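You operate a simulated robot arm through the tools that you are given. There is no shell and no other tool.

The job below is to be done with a simulated robot arm. You get a single attempt, and the scene is never put back.

JOB
Soap the orange and black tees and tag the one that foams.
Fine: brush soap from the dish over the orange tee's top and the black tee's top (the blue tee is done); put the brush back on its spot; lay the leak tag on the foaming tee's pad; end with the header valve shut, which vents the header, and its gauge at zero. A coat counts when it lies all over at full strength: go over it till it gets no stronger.
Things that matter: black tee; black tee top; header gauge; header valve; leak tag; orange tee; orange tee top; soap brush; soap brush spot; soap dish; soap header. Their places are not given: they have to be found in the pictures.

It is judged by the outcome, as a careful person would: the job done as asked, and still so three seconds after it is handed in. It fails if anything else is knocked over, pushed out of place, dropped, spilled or broken.

ROBOT AND FRAMES
A 6-joint arm with a two-finger gripper, fixed in place. Base frame: the origin is at the foot of the arm, x ahead of it, y to its left, z up; the work surface is at about z = 0.85. Units: m, degrees, N and s.
Its first joint turns from -166.0 to 166.0 degrees. Payload 3.43 kg.
The TCP is the grasp point between the finger pads, 0.02 m short of the fingertips. In the tool frame z runs along the fingers and y along their closing line. The gripper opens to 0.19 m. The gripper's body begins 0.248 m behind the TCP.
Orientation is that of the tool frame in the base frame, as [roll, pitch, yaw] about the fixed x, y, z axes, in that order (R = Rz(yaw) Ry(pitch) Rx(roll)). With the fingers straight down and closing along the base's y, the tool's x points along the base's -x, its y along +y and its z along -z.

CONTROLS
- The arm moves only by the tool apply_moves. Its argument "steps" is a list of rows, each an object (a shift or turn left out is 0, a gripper value left out holds the last) with "angular": the turn, a rotation vector about the tool's x, y, z in units of 6 degrees (1.0 is 6 degrees), a list of three; "translation": the shift along the tool's x, y, z in units of 20 mm (1.0 is 20 mm), a list of three; "claw": the closure in counts, from 0 (fully open) to 255 (shut). In form: [{"angular": [rx, ry, rz], "translation": [x, y, z], "claw": claw}, ...]. A call has 1 to 20 rows; each row shifts and turns the commanded pose from where the row before left it, along the tool's axes as they then stand. A call with a number of a shift or a turn outside -1 to 1 is refused whole. Rows are played at 5 a second. More than 0.05 m and 8.6 degrees between two rows, or a gripper value outside its range, and nothing of the call is played. A pose out of reach is approached as far as the arm can. The call stops where the force on the tool passes 40 N (or 10 N more than at its start, if that is more) or the arm is blocked; 0.2 s more then pass. The fingers move at their own pace (about 0.153 m/s each) and stop on an object; they squeeze with about 42 N. The grip force told is the motor's: it shows also when the fingers shut on nothing. Time passes only in rows, and 0.2 s behind the last, so rows that do not move let the fingers close. It gives the time, the measured TCP pose, the force on the tool (base axes), the opening and the grip force at its end, in the units of the frame above (readings bear some noise), with the torque about the TCP (base axes, N m) and any sound that the robot's microphone picked up.
- Cameras (640 x 400 px; columns grow to the right, rows downward): "scene" is fixed at [0.2181, -0.649, 1.706]; the picture's right is [0.60, -0.80, 0.00], its down [-0.54, -0.41, -0.74] and it looks along [0.59, 0.45, -0.67] (base axes); focal length 313 px, centre (320, 200). "wrist" rides on the gripper at [0.07, -0.009, -0.288] in the tool frame; the picture's right is [0.12, 0.99, 0.00], its down [-0.96, 0.12, -0.25] and it looks along [-0.24, 0.03, 0.97] (tool axes); focal length 261 px, centre (320, 200).
- get_image(camera): a new picture of that camera. It takes no simulated time.
- lift_body(by): slides the trunk up (or, below 0, down) by that many m; the arm rides with it, the base frame stays. It gives what a move gives, with no picture.
- probe_pixels(camera, pixels): for up to 12 pixels [column, row] of the newest picture of that camera ("zoom" is the newest enlarged one), the place [x, y, z] in the base frame of the surface seen there, good to about 0.003 m. It takes no simulated time.
- close_up(camera, box): a new picture of the part [left, top, right, bottom] of that camera's present view, enlarged. It takes no simulated time.
- hand_in(): hands the job in; it is judged then, once.

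Leave the gripper open and the arm clear of the work at the hand-in unless told otherwise.

The tools are called as a command line: name --argument value ..., lists and objects as JSON in quotes. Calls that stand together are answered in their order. apply_moves: Moves the arm, as the interface text tells. Its arguments: {"type":"object","properties":{"steps":{"type":"array","items":{"type":"object","properties":{"angular":{"type":"array","items":{"type":"number"}},"translation":{"type":"array","items":{"type":"number"}},"claw":{"type":"number"}}}}},"required":["steps"]} The other tools are called the same way: lift_body (by) slides the trunk up or down; get_image (camera) takes a picture; probe_pixels (camera, pixels) gives the place of the surface under pixels of a picture; close_up (camera, box) takes an enlarged picture of a part of a camera's view; hand_in () hands the job in.

At the start:

```text
t: 0.0
tool_pos: [0.67, -0.355, 1.3168]
orientation: [-180.0, 0.0, -180.0]
contact_force: [-0.2, -0.1, 0.0]
ft_torque: [0.01, 0.01, 0.02]
finger_gap: 0.1901
grasp_force: 0.1
trunk travel left (down, up): [-0.3, 0.14]
```

scene: 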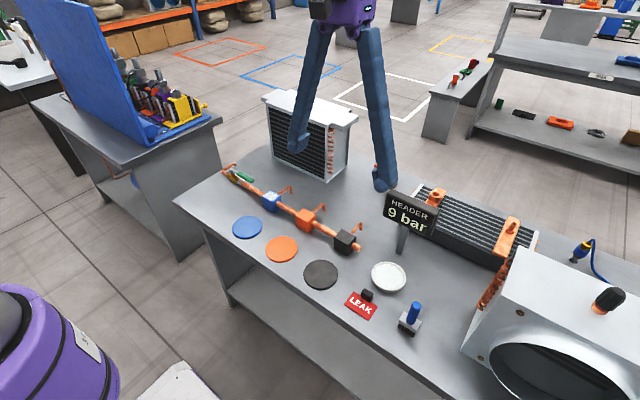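
wrist: 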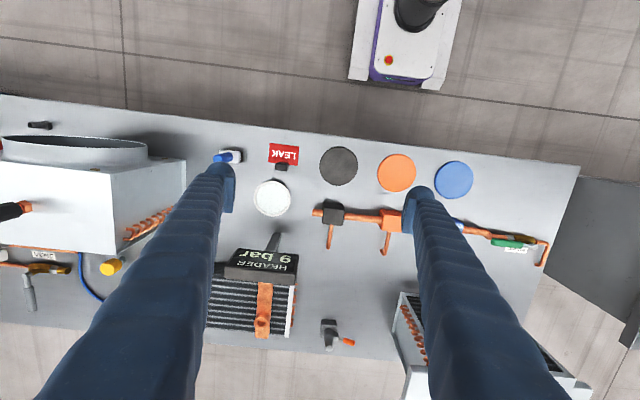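

I see the header with three tees (blue, orange, black), pads, a white dish, a LEAK tag, a blue-handled brush, and a gauge sign reading "HEADER 9 bar". I'll enlarge both views to see the details.

close_up --camera "scene" --box '[200, 150, 380, 262]'

close_up --camera "scene" --box '[320, 180, 480, 340]'

close_up --camera "wrist" --box '[200, 130, 360, 230]'

close_up --camera "wrist" --box '[300, 140, 560, 300]'

```text
3.56 times, centred on (290, 206) of scene
```

zoom: 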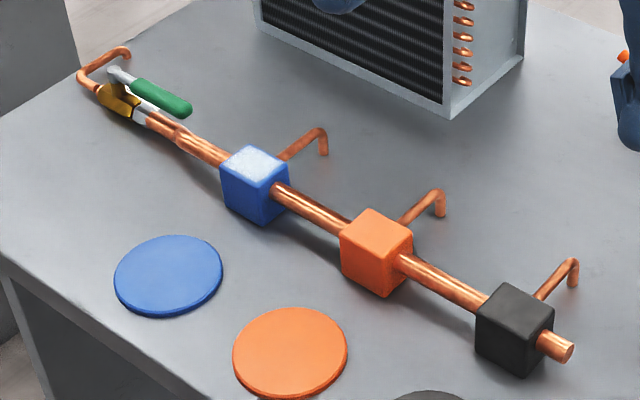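

```text
2.50 times, centred on (400, 260) of scene
```

zoom: 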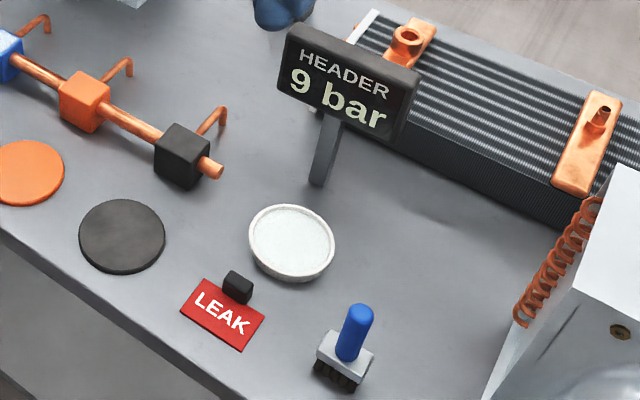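

```text
4.00 times, centred on (280, 180) of wrist
```

zoom: 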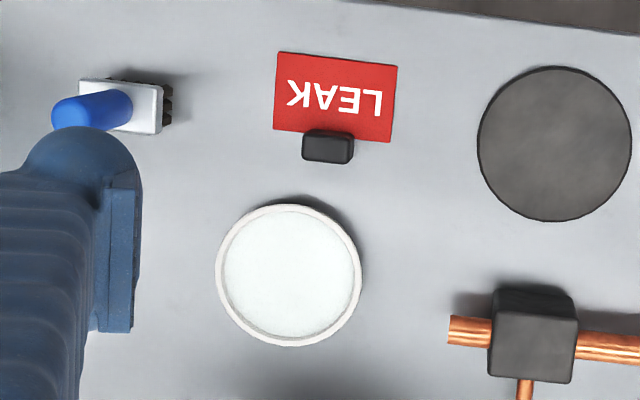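

```text
2.46 times, centred on (430, 220) of wrist
```

zoom: 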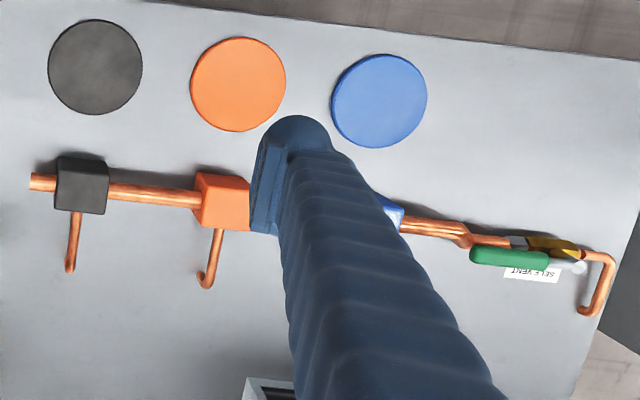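

I'll enlarge the valve (scene around (240,177)) and the brush, then probe for positions of everything.

close_up --camera "scene" --box '[210, 150, 274, 190]'

probe_pixels --camera "zoom" --pixels '[[130, 220], [300, 320], [200, 250], [400, 380], [150, 150], [230, 130], [300, 200], [420, 270], [350, 260], [250, 300], [100, 250]]'

close_up --camera "wrist" --box '[460, 210, 556, 270]'

close_up --camera "scene" --box '[380, 285, 444, 345]'

```text
10.00 times, centred on (242, 170) of scene
```

zoom: 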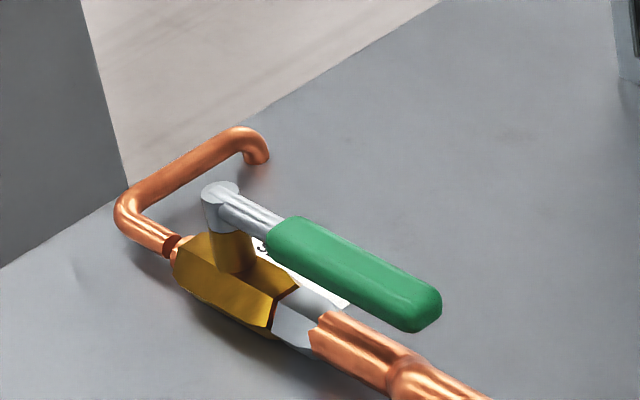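

```text
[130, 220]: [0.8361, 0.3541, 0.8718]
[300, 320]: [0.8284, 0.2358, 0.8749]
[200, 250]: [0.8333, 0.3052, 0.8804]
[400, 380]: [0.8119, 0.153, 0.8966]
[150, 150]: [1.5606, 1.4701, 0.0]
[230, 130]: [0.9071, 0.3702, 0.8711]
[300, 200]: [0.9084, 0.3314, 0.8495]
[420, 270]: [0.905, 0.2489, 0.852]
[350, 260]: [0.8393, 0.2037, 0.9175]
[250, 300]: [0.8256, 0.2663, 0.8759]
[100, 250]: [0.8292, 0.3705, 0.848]
```

```text
6.67 times, centred on (508, 240) of wrist
```

zoom: 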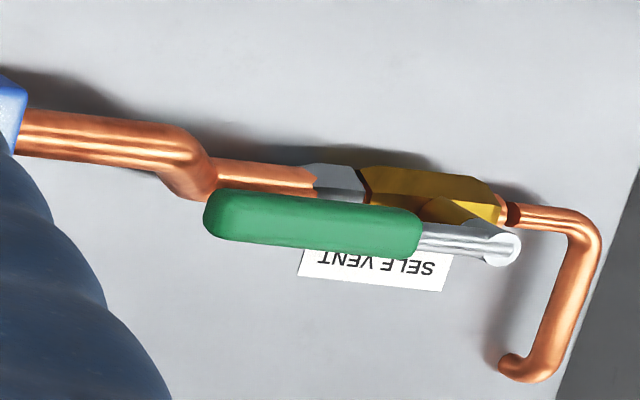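

```text
6.67 times, centred on (412, 315) of scene
```

zoom: 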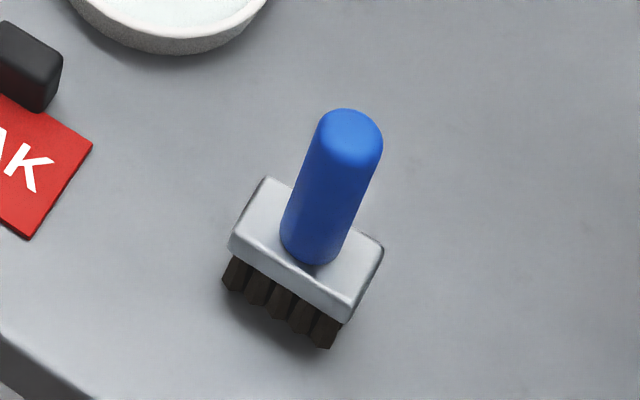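

The latest enlargement is the brush. I'll probe its handle top, block corners and bristles.

probe_pixels --camera "zoom" --pixels '[[348, 128], [330, 200], [310, 250], [268, 185], [235, 240], [376, 250], [345, 305], [240, 280], [320, 335], [200, 330], [420, 330], [300, 180]]'

close_up --camera "scene" --box '[330, 255, 410, 325]'

```text
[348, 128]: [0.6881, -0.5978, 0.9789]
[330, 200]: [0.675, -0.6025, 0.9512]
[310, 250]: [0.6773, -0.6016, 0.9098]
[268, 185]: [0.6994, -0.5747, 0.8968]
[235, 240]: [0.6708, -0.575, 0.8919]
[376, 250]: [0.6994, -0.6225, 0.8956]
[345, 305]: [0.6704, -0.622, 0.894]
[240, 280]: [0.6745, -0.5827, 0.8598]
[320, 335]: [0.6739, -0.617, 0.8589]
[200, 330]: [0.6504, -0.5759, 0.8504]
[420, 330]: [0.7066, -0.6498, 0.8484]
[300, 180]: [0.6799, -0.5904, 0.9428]
```

```text
5.71 times, centred on (370, 290) of scene
```

zoom: 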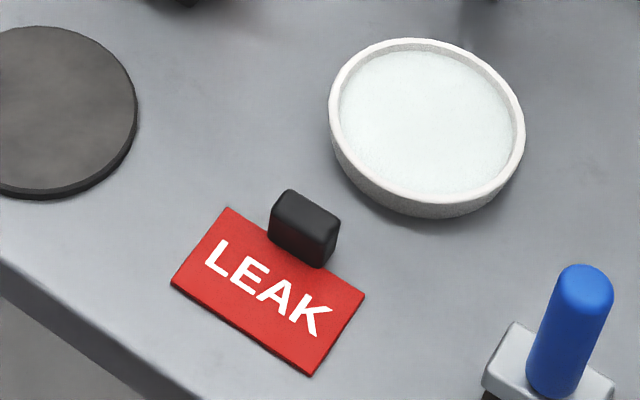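

Brush: block centre about (0.685,-0.599), handle up to z≈0.98. Now probing dish and tag in the newest zoom.

probe_pixels --camera "zoom" --pixels '[[430, 115], [345, 95], [512, 140], [420, 45], [440, 185], [335, 100], [522, 145], [228, 212], [362, 295], [175, 283], [310, 372], [300, 210]]'

close_up --camera "scene" --box '[255, 185, 375, 260]'

```text
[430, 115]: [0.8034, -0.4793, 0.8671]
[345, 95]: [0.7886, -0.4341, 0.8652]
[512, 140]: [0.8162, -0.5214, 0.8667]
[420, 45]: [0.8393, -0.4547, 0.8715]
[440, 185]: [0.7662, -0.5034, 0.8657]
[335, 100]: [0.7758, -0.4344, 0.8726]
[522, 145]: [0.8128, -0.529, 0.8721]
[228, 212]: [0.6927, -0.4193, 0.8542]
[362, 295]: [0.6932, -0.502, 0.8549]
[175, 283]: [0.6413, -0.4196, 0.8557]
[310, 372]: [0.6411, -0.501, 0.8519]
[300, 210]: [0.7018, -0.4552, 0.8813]
```

```text
5.33 times, centred on (315, 222) of scene
```

zoom: 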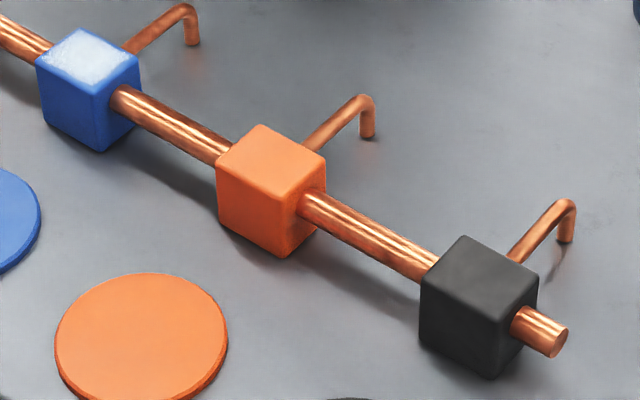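

Dish centre ≈(0.803,-0.478), soap at z≈0.867. Tag plate spans x 0.641–0.693, y −0.42…−0.50 with a black grip block. Now the tees' tops and pipes.

probe_pixels --camera "zoom" --pixels '[[263, 130], [222, 165], [320, 160], [275, 192], [465, 242], [425, 275], [535, 290], [490, 312], [83, 33], [42, 62], [140, 66], [93, 90]]'

probe_pixels --camera "zoom" --pixels '[[170, 115], [370, 230], [540, 325], [340, 120], [550, 215], [140, 340], [65, 340], [220, 340], [150, 280], [130, 398], [567, 210], [555, 345]]'

close_up --camera "scene" --box '[220, 205, 350, 300]'

```text
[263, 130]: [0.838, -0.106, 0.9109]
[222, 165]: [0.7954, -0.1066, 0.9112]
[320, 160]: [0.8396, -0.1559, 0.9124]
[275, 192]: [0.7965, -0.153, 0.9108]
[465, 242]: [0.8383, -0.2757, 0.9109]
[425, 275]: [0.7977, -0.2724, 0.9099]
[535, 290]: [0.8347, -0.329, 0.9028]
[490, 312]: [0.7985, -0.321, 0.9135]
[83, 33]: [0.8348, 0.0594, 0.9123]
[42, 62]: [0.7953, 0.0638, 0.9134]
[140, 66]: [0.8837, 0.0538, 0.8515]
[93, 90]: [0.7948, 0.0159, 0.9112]
```

```text
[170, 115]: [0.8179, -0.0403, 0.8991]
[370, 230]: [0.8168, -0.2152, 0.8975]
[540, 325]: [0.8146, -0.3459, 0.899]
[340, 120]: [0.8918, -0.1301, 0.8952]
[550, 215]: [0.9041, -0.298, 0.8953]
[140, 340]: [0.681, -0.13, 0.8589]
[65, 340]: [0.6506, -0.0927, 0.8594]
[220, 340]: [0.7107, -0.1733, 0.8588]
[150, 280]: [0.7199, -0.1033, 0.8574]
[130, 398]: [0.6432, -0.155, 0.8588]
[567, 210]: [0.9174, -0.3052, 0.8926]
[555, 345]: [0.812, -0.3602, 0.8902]
```

```text
4.21 times, centred on (285, 252) of scene
```

zoom: 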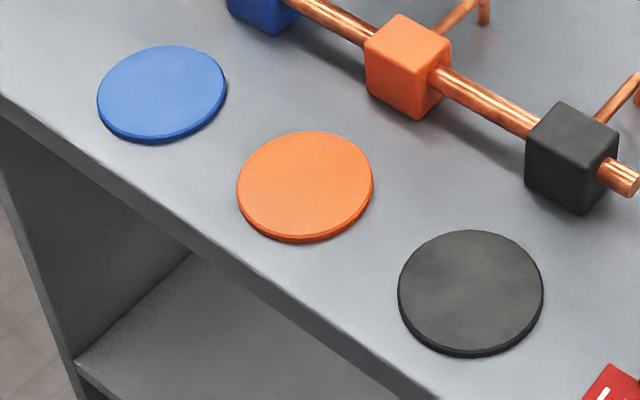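

Tee tops: orange centre ≈(0.817,-0.130), black ≈(0.817,-0.299), z≈0.912. Next: pads, then the valve region and the blue tee's top close up.

probe_pixels --camera "zoom" --pixels '[[470, 288], [400, 290], [540, 290], [470, 233], [465, 345], [305, 185], [240, 185], [370, 185], [310, 135], [300, 235], [160, 92]]'

close_up --camera "scene" --box '[216, 155, 264, 187]'

probe_pixels --camera "zoom" --pixels '[[195, 130], [250, 160], [320, 190], [400, 230], [480, 280], [500, 240], [260, 180], [200, 200], [150, 240], [360, 300]]'

close_up --camera "scene" --box '[256, 186, 286, 214]'

```text
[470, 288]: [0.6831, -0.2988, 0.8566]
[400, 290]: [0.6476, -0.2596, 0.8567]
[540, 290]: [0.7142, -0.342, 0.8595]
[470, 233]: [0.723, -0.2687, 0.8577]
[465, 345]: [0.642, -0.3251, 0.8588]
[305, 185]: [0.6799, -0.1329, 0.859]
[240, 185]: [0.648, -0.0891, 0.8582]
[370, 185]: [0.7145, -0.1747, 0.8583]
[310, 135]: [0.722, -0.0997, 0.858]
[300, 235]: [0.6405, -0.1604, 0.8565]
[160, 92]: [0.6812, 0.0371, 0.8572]
```

```text
12.50 times, centred on (240, 171) of scene
```

zoom: 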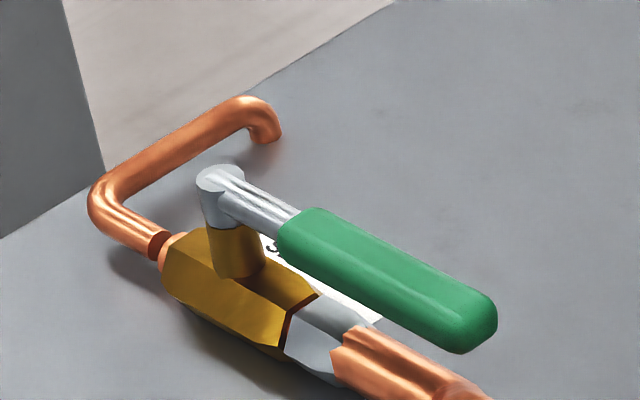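

```text
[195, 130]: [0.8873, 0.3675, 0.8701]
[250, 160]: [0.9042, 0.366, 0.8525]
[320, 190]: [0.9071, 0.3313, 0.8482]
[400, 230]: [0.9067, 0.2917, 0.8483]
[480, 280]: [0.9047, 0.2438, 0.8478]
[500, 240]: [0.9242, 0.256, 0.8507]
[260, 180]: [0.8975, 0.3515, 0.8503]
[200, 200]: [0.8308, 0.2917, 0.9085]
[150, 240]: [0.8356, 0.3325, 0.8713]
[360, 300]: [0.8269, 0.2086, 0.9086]
```

```text
14.29 times, centred on (271, 200) of scene
```

zoom: 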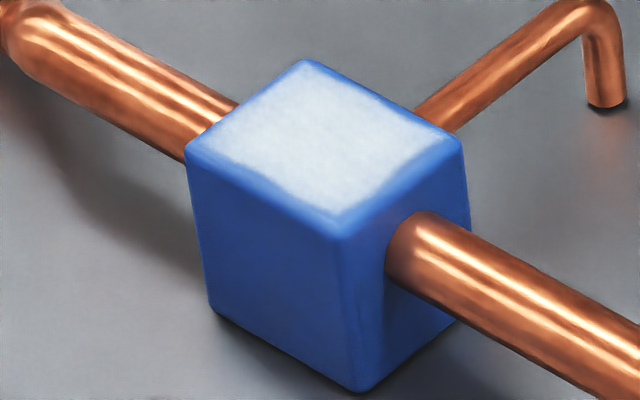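

Blue tee bears a plain film with no bubbles. Now I'll re-enlarge the valve and probe hub and handle, and check the gauge sign and neighbours for clearance.

close_up --camera "scene" --box '[216, 155, 264, 187]'

probe_pixels --camera "zoom" --pixels '[[218, 178], [212, 205], [260, 210], [310, 220], [290, 250], [400, 270], [380, 295], [480, 300], [460, 340], [490, 330], [230, 255], [320, 235]]'

probe_pixels --camera "scene" --pixels '[[400, 195], [435, 212], [385, 215], [403, 240], [400, 252], [420, 190], [470, 345], [515, 252], [440, 195], [578, 258], [270, 95], [325, 175]]'

```text
12.50 times, centred on (240, 171) of scene
```

zoom: 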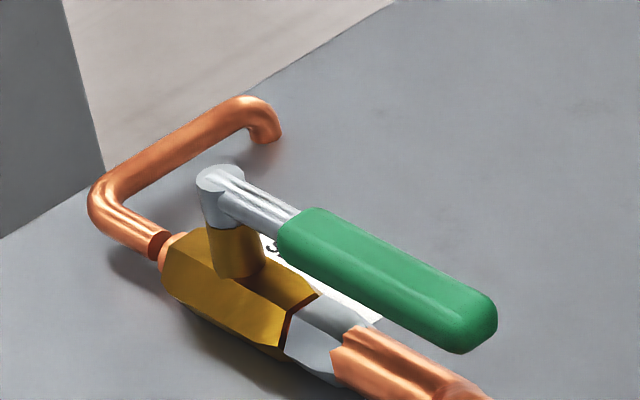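

```text
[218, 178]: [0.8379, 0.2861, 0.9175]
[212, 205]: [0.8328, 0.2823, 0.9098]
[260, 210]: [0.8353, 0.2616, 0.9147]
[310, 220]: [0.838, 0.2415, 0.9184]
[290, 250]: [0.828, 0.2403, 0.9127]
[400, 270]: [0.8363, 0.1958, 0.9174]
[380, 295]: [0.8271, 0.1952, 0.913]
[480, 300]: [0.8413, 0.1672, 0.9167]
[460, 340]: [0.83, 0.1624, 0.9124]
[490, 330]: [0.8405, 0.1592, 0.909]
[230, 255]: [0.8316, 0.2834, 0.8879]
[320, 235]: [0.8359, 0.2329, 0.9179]
```

```text
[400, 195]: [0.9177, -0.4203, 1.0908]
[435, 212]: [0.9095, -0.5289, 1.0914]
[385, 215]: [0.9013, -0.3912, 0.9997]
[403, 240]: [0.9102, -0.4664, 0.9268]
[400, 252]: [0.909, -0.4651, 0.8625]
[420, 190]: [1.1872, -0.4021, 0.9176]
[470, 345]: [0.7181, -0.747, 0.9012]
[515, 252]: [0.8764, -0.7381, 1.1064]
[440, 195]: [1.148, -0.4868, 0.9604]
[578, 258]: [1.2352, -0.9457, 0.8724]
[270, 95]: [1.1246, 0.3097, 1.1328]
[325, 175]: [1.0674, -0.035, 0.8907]
```

Valve hub ≈(0.836,0.284), handle running toward −y to 0.158 at z≈0.91. Sign is at x≈0.91, y −0.39…−0.535, up to z≈1.09, so the way to brush and dish is clear. I'll travel above the brush (0.685,−0.599) at z≈1.10 with the fingers narrowed to about 0.08 m.

apply_moves --steps '[{"translation": [-0.058, -0.938, 0.8], "claw": 148}, {"translation": [-0.058, -0.938, 0.8]}, {"translation": [-0.058, -0.938, 0.8]}, {"translation": [-0.058, -0.938, 0.8]}, {"translation": [-0.058, -0.938, 0.8]}, {"translation": [-0.058, -0.938, 0.8]}, {"translation": [-0.058, -0.938, 0.8]}, {"translation": [-0.058, -0.938, 0.8]}, {"translation": [-0.058, -0.938, 0.8]}, {"translation": [-0.058, -0.938, 0.8]}, {"translation": [-0.058, -0.938, 0.8]}, {"translation": [-0.058, -0.938, 0.8]}, {"translation": [-0.058, -0.944, 0.8]}, {"translation": [0, 0, 0]}]'

get_image --camera "wrist"

get_image --camera "scene"

```text
t: 3.0
tool_pos: [0.6878, -0.5993, 1.1089]
orientation: [-180.0, -0.1, -179.9]
contact_force: [-0.5, -0.9, 0.5]
ft_torque: [0.02, -0.04, -0.01]
finger_gap: 0.0798
grasp_force: 0.1
trunk travel left (down, up): [-0.3, 0.14]
```

```text
taken
```

wrist: 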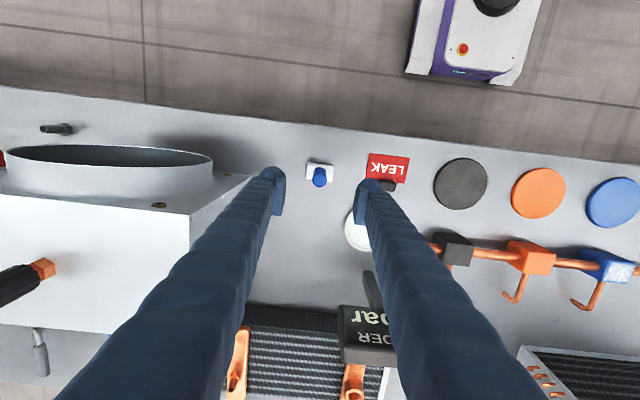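

```text
taken
```

scene: 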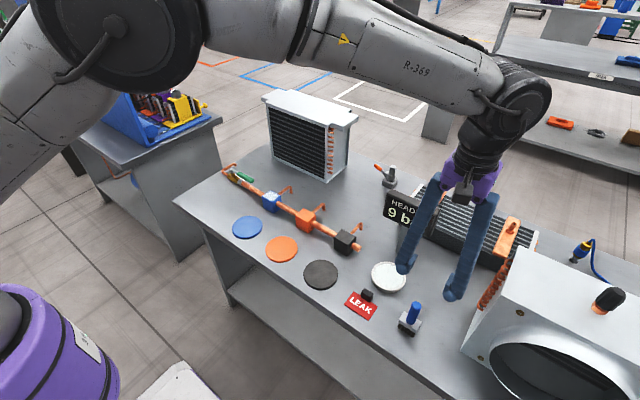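

The brush sits between the fingers at wrist pixel (320,175). I'll enlarge there to measure the handle's exact centre.

close_up --camera "wrist" --box '[296, 153, 344, 198]'

probe_pixels --camera "wrist" --pixels '[[320, 182], [317, 178], [323, 178], [320, 172], [309, 168], [331, 168], [309, 176], [331, 180]]'

```text
8.89 times, centred on (320, 176) of wrist
```

zoom: 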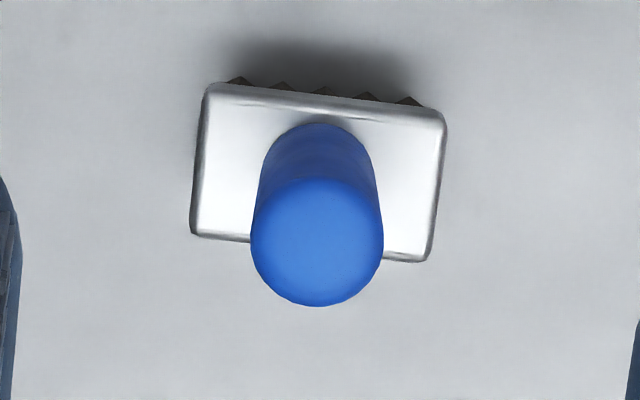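

```text
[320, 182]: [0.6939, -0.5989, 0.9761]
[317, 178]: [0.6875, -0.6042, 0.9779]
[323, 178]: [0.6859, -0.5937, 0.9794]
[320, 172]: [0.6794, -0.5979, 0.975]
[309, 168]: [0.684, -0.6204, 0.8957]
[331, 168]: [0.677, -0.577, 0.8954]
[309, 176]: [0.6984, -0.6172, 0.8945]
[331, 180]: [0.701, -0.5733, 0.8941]
```

Handle centre ≈(0.686,−0.599), ~24 mm thick. TCP is right above it. Descend to z≈0.94 and close.

apply_moves --steps '[{"translation": [0, 0, 1]}, {"translation": [0, 0, 1]}, {"translation": [0, 0, 1]}, {"translation": [0, 0, 1]}, {"translation": [0, 0, 1]}, {"translation": [0, 0, 1]}, {"translation": [0, 0, 1]}, {"translation": [0, 0, 0.7]}, {"translation": [0, 0, 0.4]}, {"translation": [0, 0, 0.35]}, {"translation": [0, 0, 0]}, {"translation": [0, 0, 0]}]'

get_image --camera "wrist"

```text
t: 5.6
tool_pos: [0.6866, -0.599, 0.941]
orientation: [180.0, -0.1, 180.0]
contact_force: [0.1, -0.3, 0.4]
ft_torque: [-0.03, 0.04, 0.01]
finger_gap: 0.0799
grasp_force: 0.1
trunk travel left (down, up): [-0.3, 0.14]
```

```text
taken
```

wrist: 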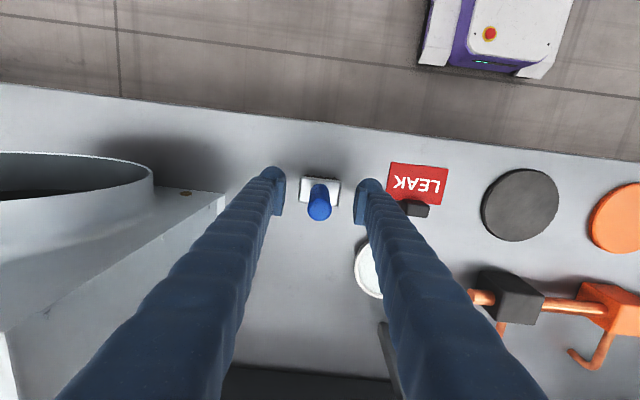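

The fingers straddle the handle. I close on it and let them settle.

apply_moves --steps '[{"translation": [0, 0, 0], "claw": 255}, {"translation": [0, 0, 0]}, {"translation": [0, 0, 0]}, {"translation": [0, 0, 0]}]'

```text
t: 6.6
tool_pos: [0.6865, -0.5988, 0.9414]
orientation: [-180.0, -0.1, -179.9]
contact_force: [0.2, 0.2, -0.2]
ft_torque: [0.03, 0.02, -0.01]
finger_gap: 0.0232
grasp_force: 41.9
trunk travel left (down, up): [-0.3, 0.14]
```

Held (gap 0.023 m, 42 N). With bristles on the table (z≈0.85) the TCP was 0.941, so bristle tips are ≈0.0915 below the TCP. I lift 0.08 m, travel above the dish (0.803,−0.478).

apply_moves --steps '[{"translation": [0, 0, -0.5]}, {"translation": [0, 0, -1]}, {"translation": [0, 0, -1]}, {"translation": [0, 0, -1]}, {"translation": [0, 0, -0.5]}, {"translation": [-0.83, 0.86, 0]}, {"translation": [-0.83, 0.86, 0]}, {"translation": [-0.83, 0.86, 0]}, {"translation": [-0.83, 0.86, 0]}, {"translation": [-0.83, 0.86, 0]}, {"translation": [-0.83, 0.86, 0]}, {"translation": [-0.83, 0.86, 0]}, {"translation": [0, 0, 0]}, {"translation": [0, 0, 0]}]'

get_image --camera "scene"

get_image --camera "wrist"

```text
t: 9.6
tool_pos: [0.8016, -0.479, 1.019]
orientation: [180.0, -0.2, -179.9]
contact_force: [0.0, 0.2, -1.0]
ft_torque: [0.02, 0.01, 0.02]
finger_gap: 0.0234
grasp_force: 41.6
trunk travel left (down, up): [-0.3, 0.14]
```

```text
taken
```

scene: 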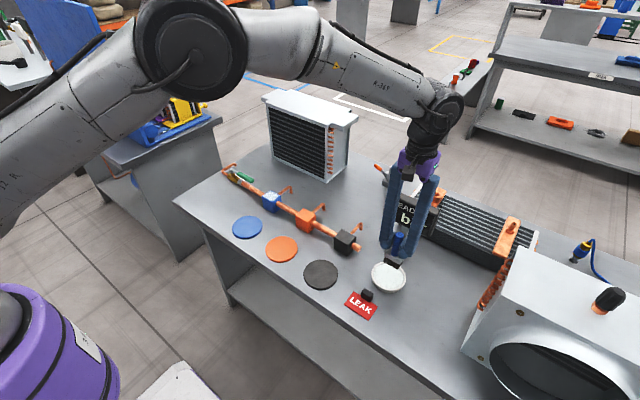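

```text
taken
```

wrist: 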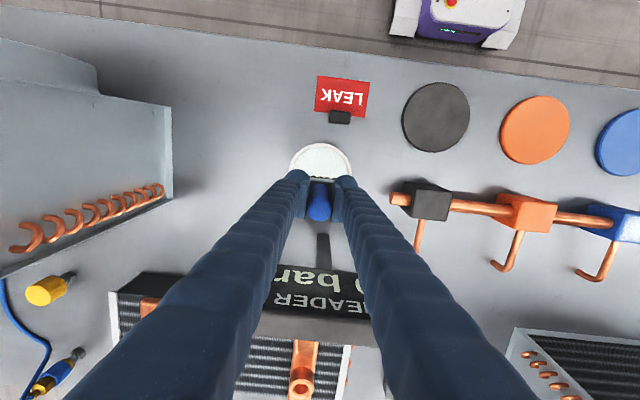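

The brush hangs upright over the dish (wrist px (320,165)). Contact reading shows about −1 N (its weight). I lower gently, about 0.06 m, into the soap.

apply_moves --steps '[{"translation": [0, 0, 1]}, {"translation": [0, 0, 1]}, {"translation": [0, 0, 0.5]}, {"translation": [0, 0, 0.25]}, {"translation": [0, 0, 0.2]}, {"translation": [0, 0, 0]}, {"translation": [0, 0, 0]}]'

close_up --camera "scene" --box '[350, 225, 430, 295]'

```text
t: 11.2
tool_pos: [0.8032, -0.4797, 0.9596]
orientation: [179.9, -0.1, -179.8]
contact_force: [0.3, -0.3, -1.1]
ft_torque: [-0.01, -0.02, -0.01]
finger_gap: 0.0235
grasp_force: 42.0
trunk travel left (down, up): [-0.3, 0.14]
```

```text
5.71 times, centred on (390, 260) of scene
```

zoom: 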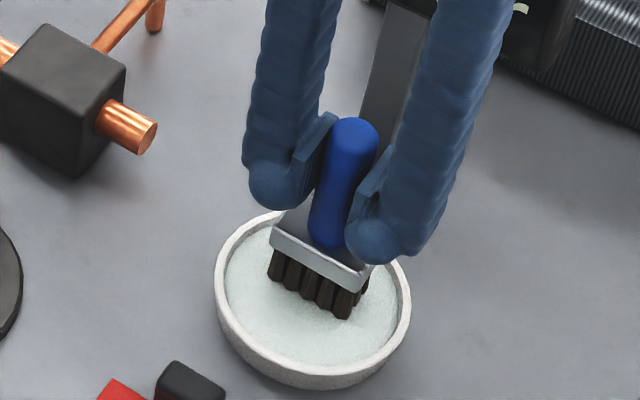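

Bristle tips are just at the soap surface, no contact force yet. I lower another few millimetres and watch the force.

apply_moves --steps '[{"translation": [0, 0, 0.1]}, {"translation": [0, 0, 0.1]}, {"translation": [0, 0, 0]}]'

close_up --camera "scene" --box '[350, 225, 430, 295]'

```text
t: 12.0
tool_pos: [0.8027, -0.479, 0.9575]
orientation: [180.0, 0.0, -179.9]
contact_force: [-0.9, 0.7, 1.0]
ft_torque: [-0.01, 0.02, -0.01]
finger_gap: 0.0231
grasp_force: 42.3
trunk travel left (down, up): [-0.3, 0.14]
```

```text
5.71 times, centred on (390, 260) of scene
```

zoom: 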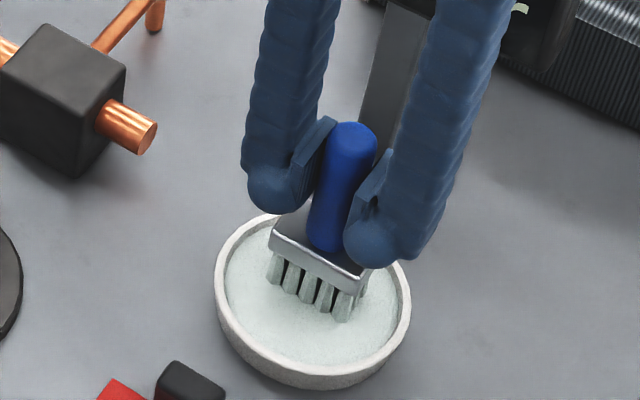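

The bristles turned white – loaded with soap, touching lightly (~2 N). I lift straight up 0.08 m, then move over the black tee (0.817,−0.299).

apply_moves --steps '[{"translation": [0, 0, -0.3]}, {"translation": [0, 0, -0.7]}, {"translation": [0, 0, -1]}, {"translation": [0, 0, -1]}, {"translation": [0, 0, -1]}, {"translation": [-0.07, 0.9, 0]}, {"translation": [-0.07, 0.9, 0]}, {"translation": [-0.07, 0.9, 0]}, {"translation": [-0.07, 0.9, 0]}, {"translation": [-0.07, 0.9, 0]}, {"translation": [-0.07, 0.9, 0]}, {"translation": [-0.07, 0.9, 0]}, {"translation": [-0.07, 0.9, 0]}, {"translation": [-0.07, 0.9, 0]}, {"translation": [-0.07, 0.9, 0]}, {"translation": [0, 0, 0]}, {"translation": [0, 0, 0]}]'

get_image --camera "scene"

close_up --camera "scene" --box '[300, 190, 390, 260]'

```text
t: 15.6
tool_pos: [0.8173, -0.299, 1.0377]
orientation: [180.0, -0.1, -179.9]
contact_force: [-0.5, 0.0, -0.8]
ft_torque: [0.06, -0.02, -0.02]
finger_gap: 0.0231
grasp_force: 41.9
trunk travel left (down, up): [-0.3, 0.14]
```

```text
taken
```

scene: 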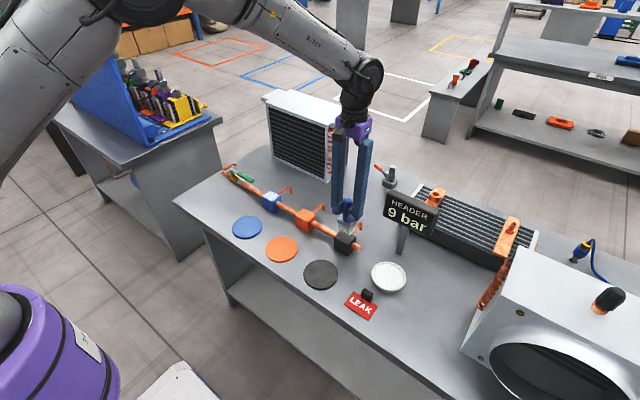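

```text
5.71 times, centred on (345, 225) of scene
```

zoom: 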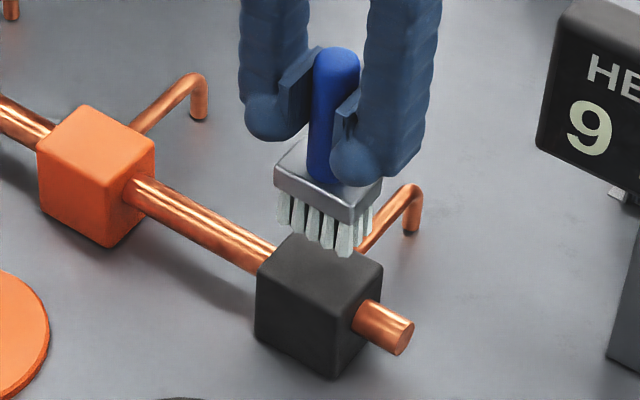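

Loaded brush is above the black tee. I lower slowly to contact (expected TCP z≈1.002).

apply_moves --steps '[{"translation": [0, 0, 0.8]}, {"translation": [0, 0, 0.5]}, {"translation": [0, 0, 0.25]}, {"translation": [0, 0, 0.1]}, {"translation": [0, 0, 0.1]}, {"translation": [0, 0, 0]}]'

close_up --camera "scene" --box '[300, 190, 390, 260]'

```text
t: 17.0
tool_pos: [0.8174, -0.2992, 1.003]
orientation: [-180.0, 0.0, -179.8]
contact_force: [-0.2, -0.8, -1.2]
ft_torque: [0.01, 0.01, 0.0]
finger_gap: 0.0233
grasp_force: 42.1
trunk travel left (down, up): [-0.3, 0.14]
```

```text
5.71 times, centred on (345, 225) of scene
```

zoom: 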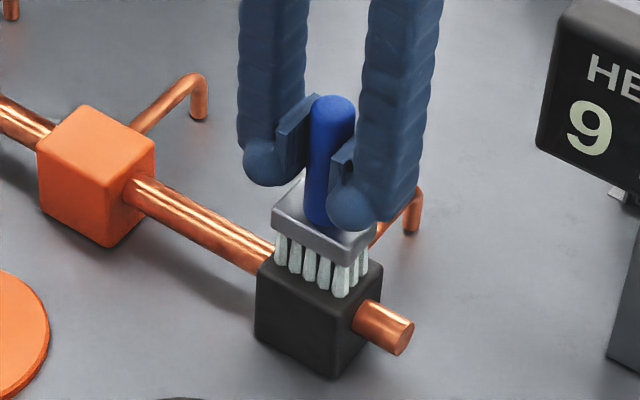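

Not yet touching (force −1.2 N = brush weight). Two more tiny steps down.

apply_moves --steps '[{"translation": [0, 0, 0.08]}, {"translation": [0, 0, 0.08]}, {"translation": [0, 0, 0]}]'

```text
t: 17.8
tool_pos: [0.8166, -0.2986, 1.0026]
orientation: [-180.0, 0.1, -179.9]
contact_force: [0.5, 2.9, 26.8]
ft_torque: [0.02, 0.1, 0.01]
finger_gap: 0.0229
grasp_force: 42.3
trunk travel left (down, up): [-0.3, 0.14]
```

Contact with 27 N – more than wanted. I back off 2 mm for light pressure, then stroke along x ±12 mm.

apply_moves --steps '[{"translation": [0, 0, -0.1]}, {"translation": [0, 0, 0]}]'

```text
t: 18.4
tool_pos: [0.8177, -0.298, 1.0025]
orientation: [-179.8, 0.1, -179.9]
contact_force: [5.9, -2.8, 20.0]
ft_torque: [-0.05, -0.43, -0.02]
finger_gap: 0.0232
grasp_force: 41.6
trunk travel left (down, up): [-0.3, 0.14]
```

Still 20 N; back off another 1.4 mm.

apply_moves --steps '[{"translation": [0, 0, -0.07]}, {"translation": [0, 0, 0]}]'

```text
t: 19.0
tool_pos: [0.8153, -0.2992, 1.0029]
orientation: [-179.9, -0.1, 180.0]
contact_force: [3.1, -0.3, 10.0]
ft_torque: [0.02, -0.42, 0.03]
finger_gap: 0.0233
grasp_force: 41.6
trunk travel left (down, up): [-0.3, 0.14]
```

10 N now. I ease off a hair more and stroke ±12 mm in x with slight y offsets.

apply_moves --steps '[{"translation": [0, 0, -0.03]}, {"translation": [0.3, 0, 0]}, {"translation": [0.3, 0, 0]}, {"translation": [-0.3, 0, 0]}, {"translation": [-0.3, 0, 0]}, {"translation": [-0.3, 0, 0]}, {"translation": [-0.3, 0, 0]}, {"translation": [0.3, 0, 0]}, {"translation": [0.3, 0, 0]}, {"translation": [0, 0, 0]}]'

close_up --camera "scene" --box '[300, 190, 390, 260]'

```text
t: 21.2
tool_pos: [0.8168, -0.2984, 1.0026]
orientation: [-179.9, -0.1, 179.9]
contact_force: [-0.1, 0.5, -1.0]
ft_torque: [0.02, 0.0, 0.04]
finger_gap: 0.0233
grasp_force: 41.9
trunk travel left (down, up): [-0.3, 0.14]
```

```text
5.71 times, centred on (345, 225) of scene
```

zoom: 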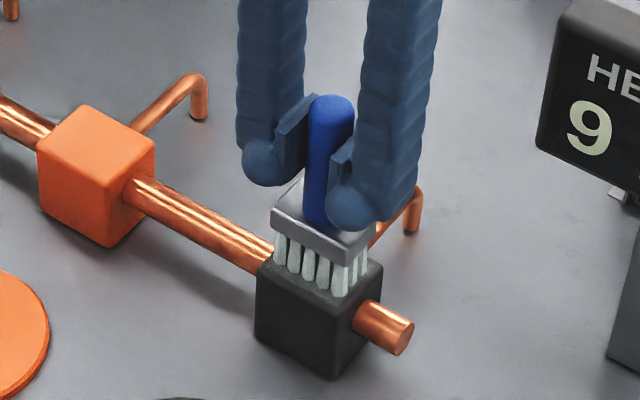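

Force is back to just the brush's weight, so pressure was lost. Lower 1 mm and stroke again, reading the force.

apply_moves --steps '[{"translation": [0, 0, 0.06]}, {"translation": [0.3, 0, 0]}, {"translation": [0.3, 0, 0]}, {"translation": [0, 0, 0]}]'

close_up --camera "scene" --box '[300, 190, 390, 260]'

```text
t: 22.2
tool_pos: [0.8038, -0.2998, 1.0021]
orientation: [179.9, -0.1, -180.0]
contact_force: [-0.7, 0.4, 1.7]
ft_torque: [0.02, 0.09, -0.03]
finger_gap: 0.0231
grasp_force: 42.4
trunk travel left (down, up): [-0.3, 0.14]
```

```text
5.71 times, centred on (345, 225) of scene
```

zoom: 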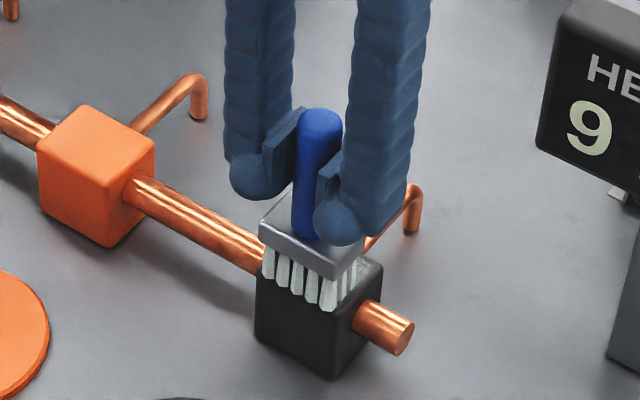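

Light contact (~3 N) now. I press a touch more and make several full strokes in x, shifting a few mm in y between them.

apply_moves --steps '[{"translation": [0, 0, 0.04]}, {"translation": [-0.3, 0, 0]}, {"translation": [-0.3, 0, 0]}, {"translation": [-0.3, 0, 0]}, {"translation": [-0.4, 0, 0]}, {"translation": [0, 0.2, 0]}, {"translation": [0.3, 0, 0]}, {"translation": [0.3, 0, 0]}, {"translation": [0.3, 0, 0]}, {"translation": [0.4, 0, 0]}, {"translation": [0, -0.2, 0]}, {"translation": [0, -0.2, 0]}, {"translation": [-0.3, 0, 0]}, {"translation": [-0.3, 0, 0]}, {"translation": [-0.3, 0, 0]}, {"translation": [-0.4, 0, 0]}, {"translation": [0, 0.2, 0]}, {"translation": [0.3, 0, 0]}, {"translation": [0.3, 0, 0]}, {"translation": [0, 0, 0]}]'

close_up --camera "scene" --box '[300, 190, 390, 260]'

```text
t: 26.4
tool_pos: [0.8182, -0.2995, 1.0018]
orientation: [180.0, -0.1, -179.9]
contact_force: [3.8, 1.1, 13.1]
ft_torque: [0.06, -0.36, 0.04]
finger_gap: 0.0232
grasp_force: 42.3
trunk travel left (down, up): [-0.3, 0.14]
```

```text
5.71 times, centred on (345, 225) of scene
```

zoom: 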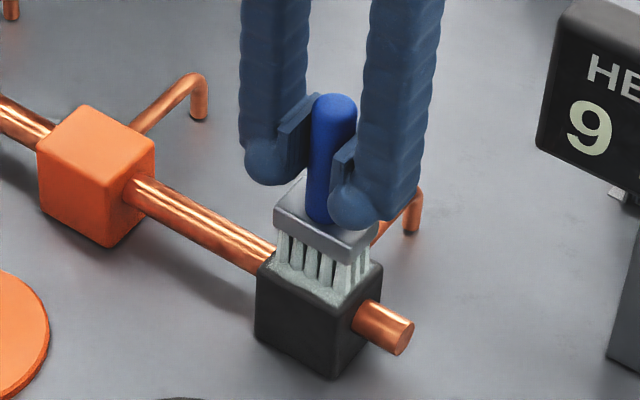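

A whitish film is forming on the black top. Another set of strokes at this pressure, then lift for a look.

apply_moves --steps '[{"translation": [0.3, 0, 0]}, {"translation": [0.3, 0, 0]}, {"translation": [0, 0.2, 0]}, {"translation": [-0.3, 0, 0]}, {"translation": [-0.3, 0, 0]}, {"translation": [-0.3, 0, 0]}, {"translation": [-0.4, 0, 0]}, {"translation": [0, -0.2, 0]}, {"translation": [0, -0.2, 0]}, {"translation": [0.3, 0, 0]}, {"translation": [0.3, 0, 0]}, {"translation": [0.3, 0, 0]}, {"translation": [0.4, 0, 0]}, {"translation": [0, 0.2, 0]}, {"translation": [-0.3, 0, 0]}, {"translation": [-0.3, 0, 0]}, {"translation": [0, 0, -0.5]}, {"translation": [0, 0, -1]}, {"translation": [0, 0, -1]}, {"translation": [0, 0, -1]}]'

close_up --camera "scene" --box '[300, 190, 390, 260]'

close_up --camera "scene" --box '[325, 220, 365, 260]'

```text
t: 30.6
tool_pos: [0.8189, -0.2996, 1.0729]
orientation: [179.9, 0.0, 180.0]
contact_force: [-0.6, -0.1, -0.3]
ft_torque: [0.03, -0.02, -0.01]
finger_gap: 0.0233
grasp_force: 41.8
trunk travel left (down, up): [-0.3, 0.14]
```

```text
5.71 times, centred on (345, 225) of scene
```

zoom: 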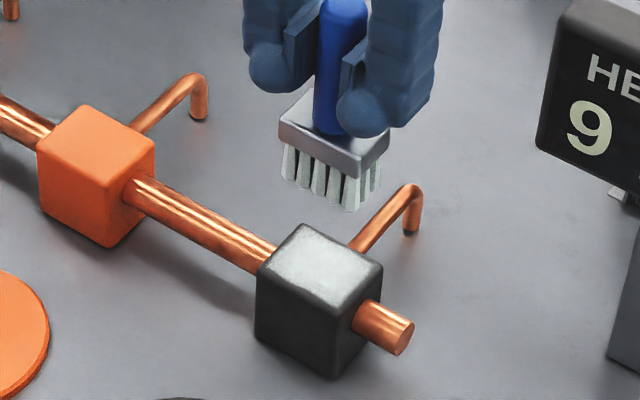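

```text
10.00 times, centred on (345, 240) of scene
```

zoom: 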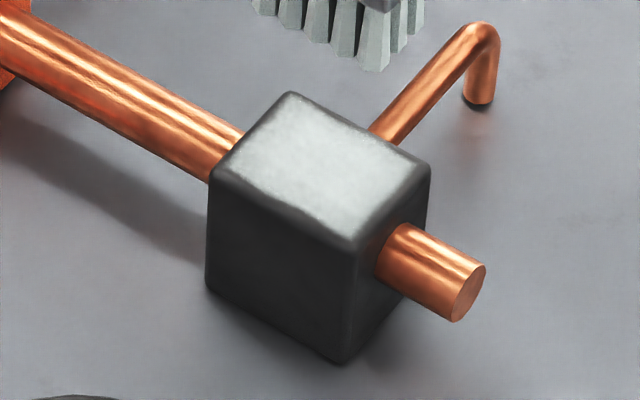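

A coat lies on the black top, but it fades toward the edges. I go back down and do wider strokes (x ±16 mm, y ±8 mm).

apply_moves --steps '[{"translation": [0, 0, 1]}, {"translation": [0, 0, 1]}, {"translation": [0, 0, 1]}, {"translation": [0, 0, 0.45]}, {"translation": [0.4, 0.2, 0]}, {"translation": [0.4, 0.2, 0]}, {"translation": [-0.4, 0, 0]}, {"translation": [-0.4, 0, 0]}, {"translation": [-0.4, 0, 0]}, {"translation": [-0.4, 0, 0]}, {"translation": [0, -0.4, 0]}, {"translation": [0, -0.4, 0]}, {"translation": [0.4, 0, 0]}, {"translation": [0.4, 0, 0]}, {"translation": [0.4, 0, 0]}, {"translation": [0.4, 0, 0]}, {"translation": [0, 0.4, 0]}, {"translation": [0, 0.4, 0]}, {"translation": [-0.4, -0.2, 0]}, {"translation": [-0.4, -0.2, 0]}]'

close_up --camera "scene" --box '[300, 190, 390, 260]'

```text
t: 34.8
tool_pos: [0.8184, -0.2996, 1.0011]
orientation: [180.0, -0.1, 180.0]
contact_force: [0.2, 0.2, -0.4]
ft_torque: [0.03, -0.01, 0.01]
finger_gap: 0.0233
grasp_force: 41.9
trunk travel left (down, up): [-0.3, 0.14]
```

```text
5.71 times, centred on (345, 225) of scene
```

zoom: 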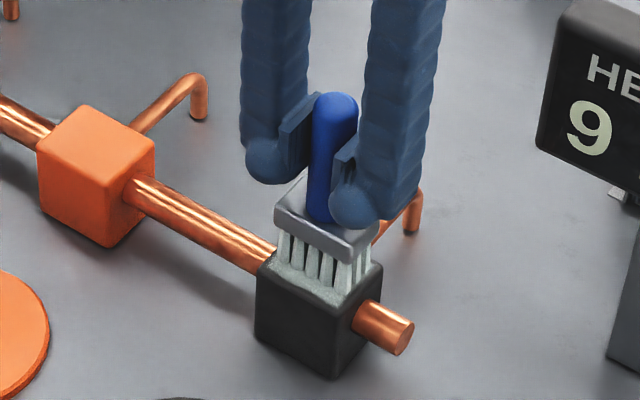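

Force nearly nil – the brush may have slid a hair in the grip. Press 0.8 mm lower and repeat the wide raster.

apply_moves --steps '[{"translation": [0, 0, 0.05]}, {"translation": [0, 0, 0]}]'

```text
t: 35.4
tool_pos: [0.8186, -0.2997, 1.0014]
orientation: [180.0, 0.0, 180.0]
contact_force: [0.4, -0.2, 2.2]
ft_torque: [0.0, -0.03, 0.0]
finger_gap: 0.0234
grasp_force: 41.7
trunk travel left (down, up): [-0.3, 0.14]
```

Light contact (~3 N). A little more pressure and the wide raster again.

apply_moves --steps '[{"translation": [0, 0, 0.04]}, {"translation": [0.4, 0.2, 0]}, {"translation": [0.4, 0.2, 0]}, {"translation": [-0.4, 0, 0]}, {"translation": [-0.4, 0, 0]}, {"translation": [-0.4, 0, 0]}, {"translation": [-0.4, 0, 0]}, {"translation": [0, -0.4, 0]}, {"translation": [0, -0.4, 0]}, {"translation": [0.4, 0, 0]}, {"translation": [0.4, 0, 0]}, {"translation": [0.4, 0, 0]}, {"translation": [0.4, 0, 0]}, {"translation": [0, 0.4, 0]}, {"translation": [0, 0.4, 0]}, {"translation": [-0.4, -0.2, 0]}, {"translation": [-0.4, -0.2, 0]}, {"translation": [0, 0, 0]}]'

apply_moves --steps '[{"translation": [0, 0, -0.5]}, {"translation": [0, 0, -1]}, {"translation": [0, 0, -1]}, {"translation": [0, 0, -1]}, {"translation": [0, 0, 0]}]'

close_up --camera "scene" --box '[325, 220, 365, 260]'

close_up --camera "scene" --box '[250, 180, 290, 220]'

```text
t: 39.2
tool_pos: [0.8176, -0.2977, 1.002]
orientation: [179.9, 0.0, -179.9]
contact_force: [-5.5, 3.9, 16.4]
ft_torque: [0.1, 0.29, 0.01]
finger_gap: 0.0236
grasp_force: 41.8
trunk travel left (down, up): [-0.3, 0.14]
```

```text
t: 40.4
tool_pos: [0.8183, -0.2993, 1.0705]
orientation: [-179.9, -0.1, -179.8]
contact_force: [-0.7, 0.4, -0.6]
ft_torque: [0.01, -0.01, 0.0]
finger_gap: 0.0234
grasp_force: 41.7
trunk travel left (down, up): [-0.3, 0.14]
```

```text
10.00 times, centred on (345, 240) of scene
```

zoom: 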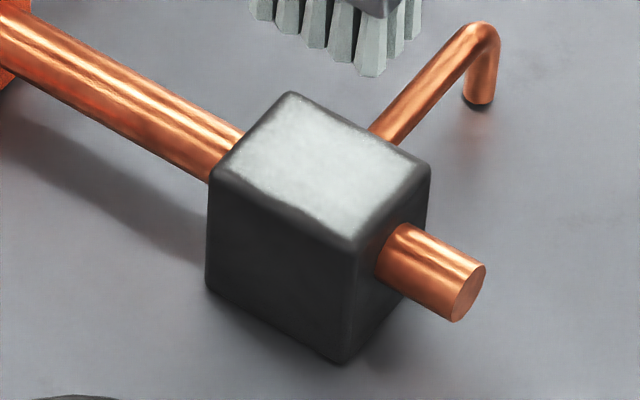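

```text
10.00 times, centred on (270, 200) of scene
```

zoom: 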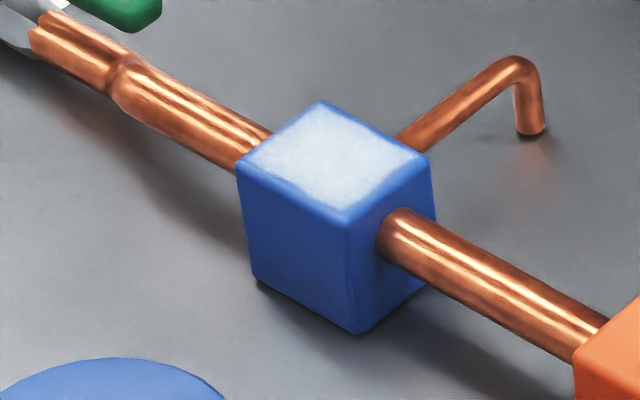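

The coat looks about like the blue tee's and did not visibly strengthen in the second round. I reload at the dish before the orange tee: travel to (0.803,−0.479), then lower.

apply_moves --steps '[{"translation": [0.075, -0.9, 0]}, {"translation": [0.075, -0.9, 0]}, {"translation": [0.075, -0.9, 0]}, {"translation": [0.075, -0.9, 0]}, {"translation": [0.075, -0.9, 0]}, {"translation": [0.075, -0.9, 0]}, {"translation": [0.075, -0.9, 0]}, {"translation": [0.075, -0.9, 0]}, {"translation": [0.075, -0.9, 0]}, {"translation": [0.075, -0.9, 0]}, {"translation": [0, 0, 0]}, {"translation": [0, 0, 1]}, {"translation": [0, 0, 1]}, {"translation": [0, 0, 1]}, {"translation": [0, 0, 1]}, {"translation": [0, 0, 0.9]}, {"translation": [0, 0, 0.5]}, {"translation": [0, 0, 0.15]}, {"translation": [0, 0, 0]}]'

close_up --camera "scene" --box '[350, 225, 430, 295]'

```text
t: 44.4
tool_pos: [0.8045, -0.4798, 0.9583]
orientation: [179.9, 0.0, 179.9]
contact_force: [0.1, 0.0, -0.7]
ft_torque: [0.05, 0.04, -0.04]
finger_gap: 0.0233
grasp_force: 41.9
trunk travel left (down, up): [-0.3, 0.14]
```

```text
5.71 times, centred on (390, 260) of scene
```

zoom: 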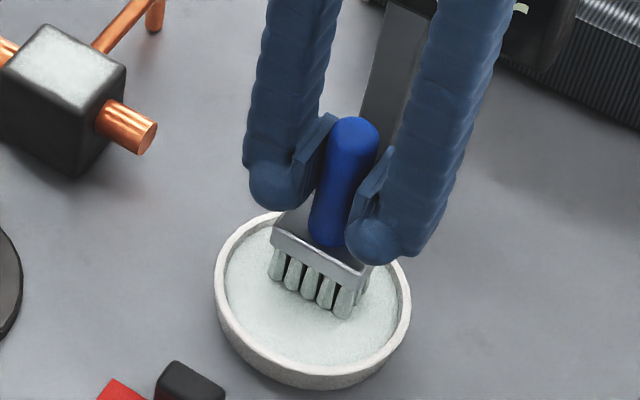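

Just above contact. I dip about 2.5 mm lower till I feel a light touch.

apply_moves --steps '[{"translation": [0, 0, 0.08]}, {"translation": [0, 0, 0.05]}, {"translation": [0, 0, 0]}]'

close_up --camera "scene" --box '[350, 225, 430, 295]'

```text
t: 45.2
tool_pos: [0.8038, -0.4794, 0.9568]
orientation: [-179.9, -0.1, 180.0]
contact_force: [0.4, -0.4, -1.2]
ft_torque: [0.0, -0.03, 0.0]
finger_gap: 0.0234
grasp_force: 42.2
trunk travel left (down, up): [-0.3, 0.14]
```

```text
5.71 times, centred on (390, 260) of scene
```

zoom: 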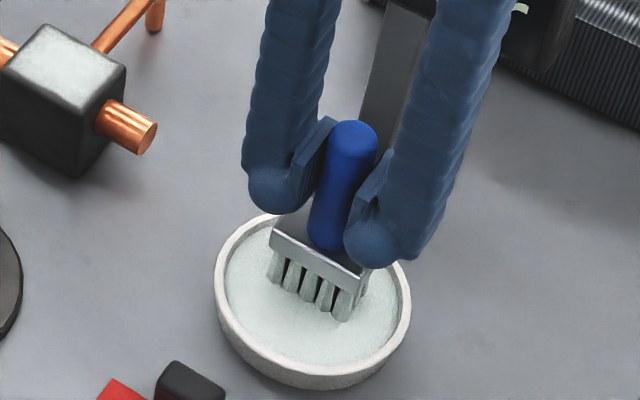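

Still no touch force. One more millimetre or so.

apply_moves --steps '[{"translation": [0, 0, 0.06]}, {"translation": [0, 0, 0.05]}, {"translation": [0, 0, 0]}]'

close_up --camera "scene" --box '[350, 225, 430, 295]'

```text
t: 46.0
tool_pos: [0.8039, -0.4786, 0.9564]
orientation: [-179.8, 0.2, -180.0]
contact_force: [-0.3, 1.0, 13.9]
ft_torque: [0.0, -0.03, -0.01]
finger_gap: 0.0236
grasp_force: 41.9
trunk travel left (down, up): [-0.3, 0.14]
```

```text
5.71 times, centred on (390, 260) of scene
```

zoom: 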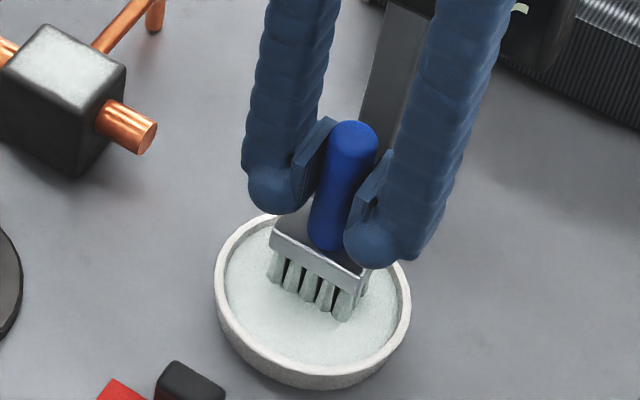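

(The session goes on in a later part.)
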